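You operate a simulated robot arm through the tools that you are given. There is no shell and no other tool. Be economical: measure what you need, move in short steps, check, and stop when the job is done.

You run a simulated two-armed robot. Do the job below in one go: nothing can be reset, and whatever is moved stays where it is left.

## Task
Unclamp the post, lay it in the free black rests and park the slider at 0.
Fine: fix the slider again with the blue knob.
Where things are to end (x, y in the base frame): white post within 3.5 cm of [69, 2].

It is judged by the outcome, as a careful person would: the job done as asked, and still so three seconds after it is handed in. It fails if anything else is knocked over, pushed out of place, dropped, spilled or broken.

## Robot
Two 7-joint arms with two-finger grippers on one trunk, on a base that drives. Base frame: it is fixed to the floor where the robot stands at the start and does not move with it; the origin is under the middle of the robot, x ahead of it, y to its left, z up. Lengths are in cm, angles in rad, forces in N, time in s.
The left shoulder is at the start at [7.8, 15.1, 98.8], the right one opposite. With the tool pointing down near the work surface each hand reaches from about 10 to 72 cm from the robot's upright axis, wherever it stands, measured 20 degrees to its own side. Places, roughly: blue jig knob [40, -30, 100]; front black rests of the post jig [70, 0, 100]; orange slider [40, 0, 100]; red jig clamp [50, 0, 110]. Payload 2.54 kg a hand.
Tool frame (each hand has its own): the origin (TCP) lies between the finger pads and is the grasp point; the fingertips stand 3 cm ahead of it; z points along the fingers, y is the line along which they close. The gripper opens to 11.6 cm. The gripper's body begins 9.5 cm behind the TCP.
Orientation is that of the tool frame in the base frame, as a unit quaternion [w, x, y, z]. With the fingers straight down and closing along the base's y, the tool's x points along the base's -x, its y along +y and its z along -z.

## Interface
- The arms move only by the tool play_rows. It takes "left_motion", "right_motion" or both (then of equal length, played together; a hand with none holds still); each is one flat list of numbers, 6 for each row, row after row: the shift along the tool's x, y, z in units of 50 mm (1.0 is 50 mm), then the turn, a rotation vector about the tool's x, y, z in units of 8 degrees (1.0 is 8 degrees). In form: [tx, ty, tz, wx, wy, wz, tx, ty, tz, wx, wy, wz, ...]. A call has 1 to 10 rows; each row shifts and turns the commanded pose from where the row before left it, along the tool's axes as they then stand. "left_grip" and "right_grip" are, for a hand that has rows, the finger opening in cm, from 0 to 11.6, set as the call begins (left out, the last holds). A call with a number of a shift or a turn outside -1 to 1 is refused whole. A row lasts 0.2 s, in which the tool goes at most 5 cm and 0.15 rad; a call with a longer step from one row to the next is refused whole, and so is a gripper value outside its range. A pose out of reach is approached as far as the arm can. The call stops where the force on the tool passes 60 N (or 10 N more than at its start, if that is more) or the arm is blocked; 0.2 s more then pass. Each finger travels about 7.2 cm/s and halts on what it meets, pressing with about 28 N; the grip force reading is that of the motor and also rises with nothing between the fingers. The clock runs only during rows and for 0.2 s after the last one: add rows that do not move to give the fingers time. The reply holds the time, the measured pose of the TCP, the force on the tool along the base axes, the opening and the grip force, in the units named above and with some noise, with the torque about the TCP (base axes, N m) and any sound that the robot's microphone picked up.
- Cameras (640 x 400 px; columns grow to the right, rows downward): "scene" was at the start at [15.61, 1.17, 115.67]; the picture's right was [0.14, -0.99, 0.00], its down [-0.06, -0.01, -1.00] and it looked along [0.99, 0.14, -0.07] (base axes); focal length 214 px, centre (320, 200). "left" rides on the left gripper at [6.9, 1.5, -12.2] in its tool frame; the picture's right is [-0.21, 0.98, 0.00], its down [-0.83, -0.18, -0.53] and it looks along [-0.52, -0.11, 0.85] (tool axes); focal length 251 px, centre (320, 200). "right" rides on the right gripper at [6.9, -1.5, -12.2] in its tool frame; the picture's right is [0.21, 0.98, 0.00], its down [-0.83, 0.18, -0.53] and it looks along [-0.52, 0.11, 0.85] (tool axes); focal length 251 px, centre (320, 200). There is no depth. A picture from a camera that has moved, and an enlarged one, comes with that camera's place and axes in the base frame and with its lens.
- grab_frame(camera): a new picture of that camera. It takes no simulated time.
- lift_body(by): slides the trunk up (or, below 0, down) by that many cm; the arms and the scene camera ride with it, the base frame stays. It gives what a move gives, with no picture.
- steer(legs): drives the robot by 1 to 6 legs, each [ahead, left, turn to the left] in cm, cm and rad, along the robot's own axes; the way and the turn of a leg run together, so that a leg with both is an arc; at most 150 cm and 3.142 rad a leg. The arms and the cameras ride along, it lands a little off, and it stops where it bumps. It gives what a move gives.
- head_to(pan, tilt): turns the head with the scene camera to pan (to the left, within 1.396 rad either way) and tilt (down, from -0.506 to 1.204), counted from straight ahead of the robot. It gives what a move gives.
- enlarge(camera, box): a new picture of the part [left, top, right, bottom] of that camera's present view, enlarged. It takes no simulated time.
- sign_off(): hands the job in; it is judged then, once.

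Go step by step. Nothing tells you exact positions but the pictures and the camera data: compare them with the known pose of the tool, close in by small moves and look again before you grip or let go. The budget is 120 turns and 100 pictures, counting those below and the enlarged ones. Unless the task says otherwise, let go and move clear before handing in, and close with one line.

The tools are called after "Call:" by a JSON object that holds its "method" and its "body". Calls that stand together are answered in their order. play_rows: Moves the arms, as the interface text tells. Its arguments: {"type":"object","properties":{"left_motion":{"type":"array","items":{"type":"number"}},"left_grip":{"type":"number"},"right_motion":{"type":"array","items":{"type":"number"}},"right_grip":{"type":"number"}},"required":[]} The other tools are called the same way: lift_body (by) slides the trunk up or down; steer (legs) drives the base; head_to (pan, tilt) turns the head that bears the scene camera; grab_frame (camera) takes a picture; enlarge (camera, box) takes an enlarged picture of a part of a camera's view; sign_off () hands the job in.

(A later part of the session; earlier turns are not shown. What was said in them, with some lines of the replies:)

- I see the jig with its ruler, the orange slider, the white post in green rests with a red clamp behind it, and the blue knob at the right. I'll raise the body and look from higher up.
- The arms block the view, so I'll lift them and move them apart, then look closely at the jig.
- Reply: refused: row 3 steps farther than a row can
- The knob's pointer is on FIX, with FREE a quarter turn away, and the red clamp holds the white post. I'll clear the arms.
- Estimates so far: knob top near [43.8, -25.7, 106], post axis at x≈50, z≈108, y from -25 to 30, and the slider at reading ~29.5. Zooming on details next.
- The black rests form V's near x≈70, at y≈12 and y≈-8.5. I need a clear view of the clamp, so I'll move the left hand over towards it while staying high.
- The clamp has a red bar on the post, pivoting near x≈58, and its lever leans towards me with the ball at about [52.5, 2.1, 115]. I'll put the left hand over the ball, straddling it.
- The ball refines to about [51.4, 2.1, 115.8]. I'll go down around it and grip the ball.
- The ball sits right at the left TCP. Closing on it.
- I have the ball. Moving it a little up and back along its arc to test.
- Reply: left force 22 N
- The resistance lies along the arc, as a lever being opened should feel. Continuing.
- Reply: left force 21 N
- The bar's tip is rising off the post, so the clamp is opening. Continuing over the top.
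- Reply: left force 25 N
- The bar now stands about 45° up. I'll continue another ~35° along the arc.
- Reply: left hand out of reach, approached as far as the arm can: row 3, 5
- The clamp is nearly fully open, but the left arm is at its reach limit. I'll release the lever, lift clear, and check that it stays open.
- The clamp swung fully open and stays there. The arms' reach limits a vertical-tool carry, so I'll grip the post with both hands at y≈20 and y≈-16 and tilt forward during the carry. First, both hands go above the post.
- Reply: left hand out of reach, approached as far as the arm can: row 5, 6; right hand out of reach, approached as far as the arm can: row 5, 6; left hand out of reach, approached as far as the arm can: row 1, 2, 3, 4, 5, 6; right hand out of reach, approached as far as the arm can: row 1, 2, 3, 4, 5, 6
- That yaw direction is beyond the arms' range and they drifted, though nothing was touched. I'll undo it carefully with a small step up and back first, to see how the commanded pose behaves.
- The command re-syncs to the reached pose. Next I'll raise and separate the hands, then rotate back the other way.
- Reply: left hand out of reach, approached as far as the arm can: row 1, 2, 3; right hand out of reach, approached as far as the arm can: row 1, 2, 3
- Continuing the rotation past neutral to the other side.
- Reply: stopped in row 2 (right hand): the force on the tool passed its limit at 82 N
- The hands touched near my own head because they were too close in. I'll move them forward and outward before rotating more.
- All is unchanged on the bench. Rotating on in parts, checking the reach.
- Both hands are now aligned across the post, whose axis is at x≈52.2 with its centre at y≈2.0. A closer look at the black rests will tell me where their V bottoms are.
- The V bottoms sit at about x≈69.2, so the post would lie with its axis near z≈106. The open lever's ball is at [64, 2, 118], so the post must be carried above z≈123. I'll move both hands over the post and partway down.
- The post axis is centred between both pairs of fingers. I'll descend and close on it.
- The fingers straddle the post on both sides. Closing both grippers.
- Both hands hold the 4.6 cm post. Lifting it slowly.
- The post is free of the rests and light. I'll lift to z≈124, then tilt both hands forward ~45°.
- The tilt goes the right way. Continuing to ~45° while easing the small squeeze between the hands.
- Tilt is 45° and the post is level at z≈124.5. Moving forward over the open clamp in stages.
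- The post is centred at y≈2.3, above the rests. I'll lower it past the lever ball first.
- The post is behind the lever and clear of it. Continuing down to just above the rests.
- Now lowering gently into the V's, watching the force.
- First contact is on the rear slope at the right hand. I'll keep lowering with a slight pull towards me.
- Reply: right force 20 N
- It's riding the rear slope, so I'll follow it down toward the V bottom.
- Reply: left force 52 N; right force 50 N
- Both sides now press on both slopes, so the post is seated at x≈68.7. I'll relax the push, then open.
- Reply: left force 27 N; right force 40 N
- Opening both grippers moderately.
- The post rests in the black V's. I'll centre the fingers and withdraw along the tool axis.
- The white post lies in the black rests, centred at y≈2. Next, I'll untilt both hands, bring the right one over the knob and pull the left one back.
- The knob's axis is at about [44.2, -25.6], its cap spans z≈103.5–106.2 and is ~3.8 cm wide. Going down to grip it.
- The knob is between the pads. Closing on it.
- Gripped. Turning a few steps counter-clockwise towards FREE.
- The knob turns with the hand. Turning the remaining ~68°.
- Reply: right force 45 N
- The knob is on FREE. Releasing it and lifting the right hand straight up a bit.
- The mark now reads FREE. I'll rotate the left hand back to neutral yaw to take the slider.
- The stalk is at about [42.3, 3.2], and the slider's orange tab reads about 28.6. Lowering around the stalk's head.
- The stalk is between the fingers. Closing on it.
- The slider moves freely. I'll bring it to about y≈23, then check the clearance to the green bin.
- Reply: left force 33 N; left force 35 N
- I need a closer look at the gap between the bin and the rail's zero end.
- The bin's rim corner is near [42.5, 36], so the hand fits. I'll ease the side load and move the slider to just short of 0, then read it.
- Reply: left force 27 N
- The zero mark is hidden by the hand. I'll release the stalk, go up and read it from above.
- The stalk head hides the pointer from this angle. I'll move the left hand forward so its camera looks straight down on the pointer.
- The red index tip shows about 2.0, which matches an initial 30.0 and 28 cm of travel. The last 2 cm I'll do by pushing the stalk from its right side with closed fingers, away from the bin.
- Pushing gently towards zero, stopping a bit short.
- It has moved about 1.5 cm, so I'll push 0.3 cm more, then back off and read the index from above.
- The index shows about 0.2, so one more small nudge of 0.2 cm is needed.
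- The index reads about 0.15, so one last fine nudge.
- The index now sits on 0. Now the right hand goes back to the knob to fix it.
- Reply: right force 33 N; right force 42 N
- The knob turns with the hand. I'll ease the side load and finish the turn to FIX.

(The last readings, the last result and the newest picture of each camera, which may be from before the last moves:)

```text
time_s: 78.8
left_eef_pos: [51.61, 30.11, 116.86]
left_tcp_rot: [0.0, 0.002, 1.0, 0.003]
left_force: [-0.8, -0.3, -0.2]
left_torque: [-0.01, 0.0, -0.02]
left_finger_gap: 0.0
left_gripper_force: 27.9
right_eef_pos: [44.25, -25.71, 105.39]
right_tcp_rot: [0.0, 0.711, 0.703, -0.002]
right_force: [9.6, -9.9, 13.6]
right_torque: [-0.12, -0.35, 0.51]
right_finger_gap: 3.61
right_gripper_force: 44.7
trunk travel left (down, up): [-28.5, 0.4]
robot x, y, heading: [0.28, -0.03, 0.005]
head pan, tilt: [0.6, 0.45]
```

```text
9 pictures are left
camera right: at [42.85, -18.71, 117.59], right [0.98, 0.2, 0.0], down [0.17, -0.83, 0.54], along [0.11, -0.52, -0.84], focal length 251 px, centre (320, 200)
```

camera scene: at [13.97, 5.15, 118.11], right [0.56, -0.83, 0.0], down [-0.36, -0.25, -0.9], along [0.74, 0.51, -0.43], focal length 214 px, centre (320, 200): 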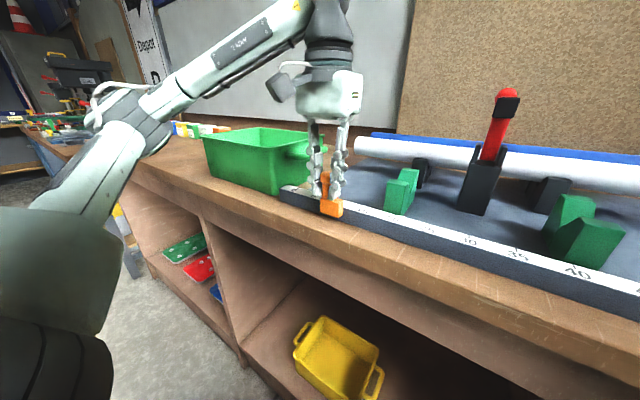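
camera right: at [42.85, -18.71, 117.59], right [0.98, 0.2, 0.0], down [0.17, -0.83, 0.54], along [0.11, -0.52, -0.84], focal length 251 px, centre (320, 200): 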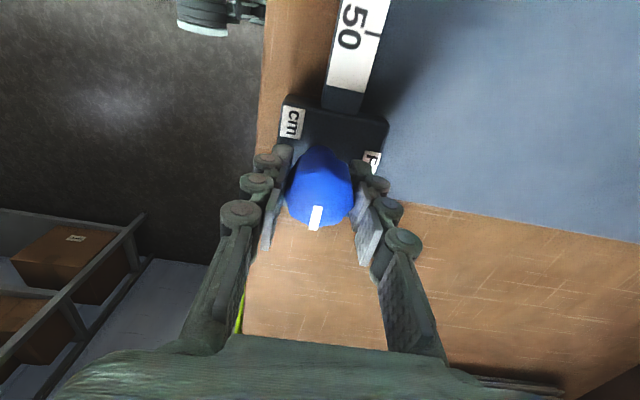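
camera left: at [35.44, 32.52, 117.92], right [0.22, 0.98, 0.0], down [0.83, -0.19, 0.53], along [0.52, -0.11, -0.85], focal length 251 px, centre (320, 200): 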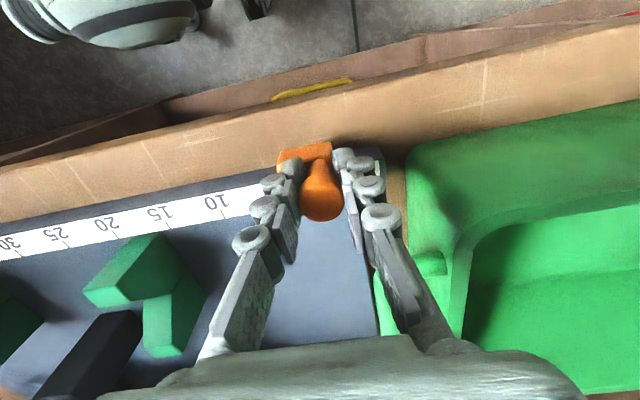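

The stop is felt (torque 0.5 N m) and the mark is at FIX. Releasing and lifting both hands clear.

Call:
{"method": "play_rows", "body": {"right_motion": [0, 0, 0, 0, 0, 0, 0, 0, 0, 0, 0, 0, 0, 0, 0, 0, 0, 0, 0, 0, -0.6, 0, 0, 0, 0, 0, -0.8, 0, 0, 0, 0, 0, -0.8, 0, 0, 0, 0, 0, -0.6, 0, 0, 0], "right_grip": 7.2, "left_motion": [0, 0, -0.3, 0, 0, 0, 0, 0, -0.3, 0, 0, 0, 0, 0, 0, 0, 0, 0, 0, 0, 0, 0, 0, 0, 0, 0, 0, 0, 0, 0, 0, 0, 0, 0, 0, 0, 0, 0, 0, 0, 0, 0]}}

Call:
{"method": "enlarge", "body": {"camera": "right", "box": [240, 50, 420, 180]}}

Call:
{"method": "head_to", "body": {"pan": 0.1, "tilt": 0.5}}

Call:
{"method": "grab_frame", "body": {"camera": "scene"}}

Call:
{"method": "enlarge", "body": {"camera": "left", "box": [270, 0, 380, 70]}}

```text
time_s: 80.4
left_eef_pos: [51.66, 30.04, 120.03]
left_tcp_rot: [0.0, 0.002, 1.0, 0.002]
left_force: [0.3, -0.1, 0.4]
left_torque: [-0.04, -0.01, 0.0]
left_finger_gap: 0.01
left_gripper_force: 27.7
right_eef_pos: [44.02, -25.72, 119.5]
right_tcp_rot: [0.001, 0.711, 0.703, -0.003]
right_force: [0.0, 1.5, 0.6]
right_torque: [0.01, 0.03, 0.02]
right_finger_gap: 7.19
right_gripper_force: 0.1
trunk travel left (down, up): [-28.5, 0.4]
robot x, y, heading: [-0.46, 0.15, -0.006]
head pan, tilt: [0.6, 0.45]
```

```text
3.08 times, centred on (330, 115) of right
camera zoom: at [42.76, -18.61, 131.77], right [0.98, 0.2, 0.0], down [0.17, -0.83, 0.54], along [0.11, -0.53, -0.84], focal length 774 px, centre (289, 462)
```

zoom: 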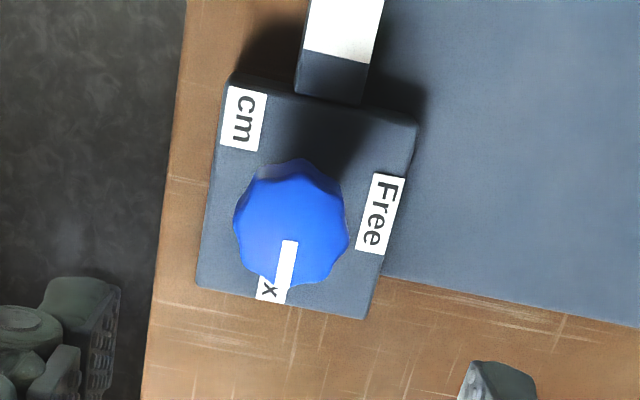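

```text
time_s: 81.3
left_eef_pos: [51.77, 30.04, 119.92]
left_tcp_rot: [0.0, 0.003, 1.0, 0.002]
left_force: [-0.2, 0.6, -0.3]
left_torque: [0.0, -0.02, 0.01]
left_finger_gap: 0.01
left_gripper_force: 28.0
right_eef_pos: [44.03, -25.64, 119.42]
right_tcp_rot: [0.0, 0.711, 0.703, -0.003]
right_force: [-0.6, -0.5, -0.9]
right_torque: [0.0, -0.01, 0.01]
right_finger_gap: 7.21
right_gripper_force: 0.1
trunk travel left (down, up): [-28.5, 0.4]
robot x, y, heading: [0.47, 0.13, -0.003]
head pan, tilt: [0.099, 0.499]
```

```text
7 pictures are left
camera scene: at [15.61, 0.78, 117.65], right [0.1, -0.99, 0.0], down [-0.48, -0.05, -0.88], along [0.87, 0.09, -0.48], focal length 214 px, centre (320, 200)
```

scene: 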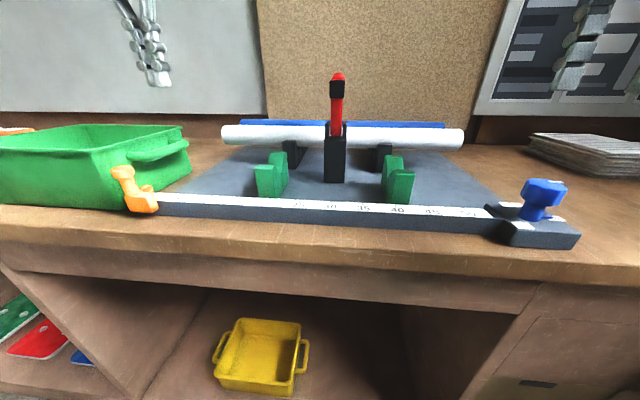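

```text
5.71 times, centred on (325, 35) of left
camera zoom: at [44.8, 31.48, 131.98], right [0.22, 0.98, 0.0], down [0.83, -0.19, 0.53], along [0.52, -0.11, -0.85], focal length 1437 px, centre (291, 1143)
```

zoom: 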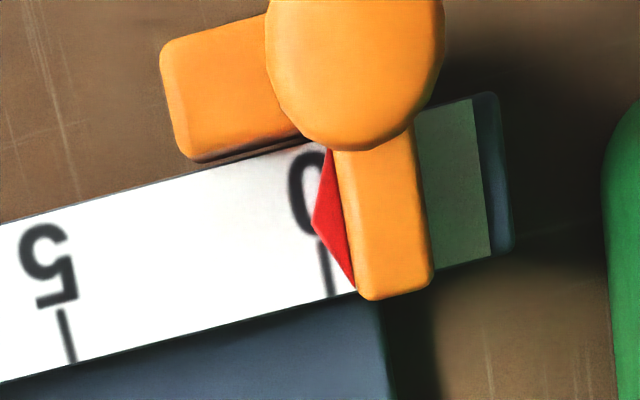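

The post lies in the black rests, the slider's index is on 0, the knob is back on FIX, and both hands are clear with nothing else disturbed. Handing in.

Call:
{"method": "sign_off", "body": {}}

```text
The job is handed in.
```

The post is unclamped and lies in the free black rests at about [69, 2], the slider is parked at 0 (within about 1 mm by the camera), and the blue knob is back on FIX.
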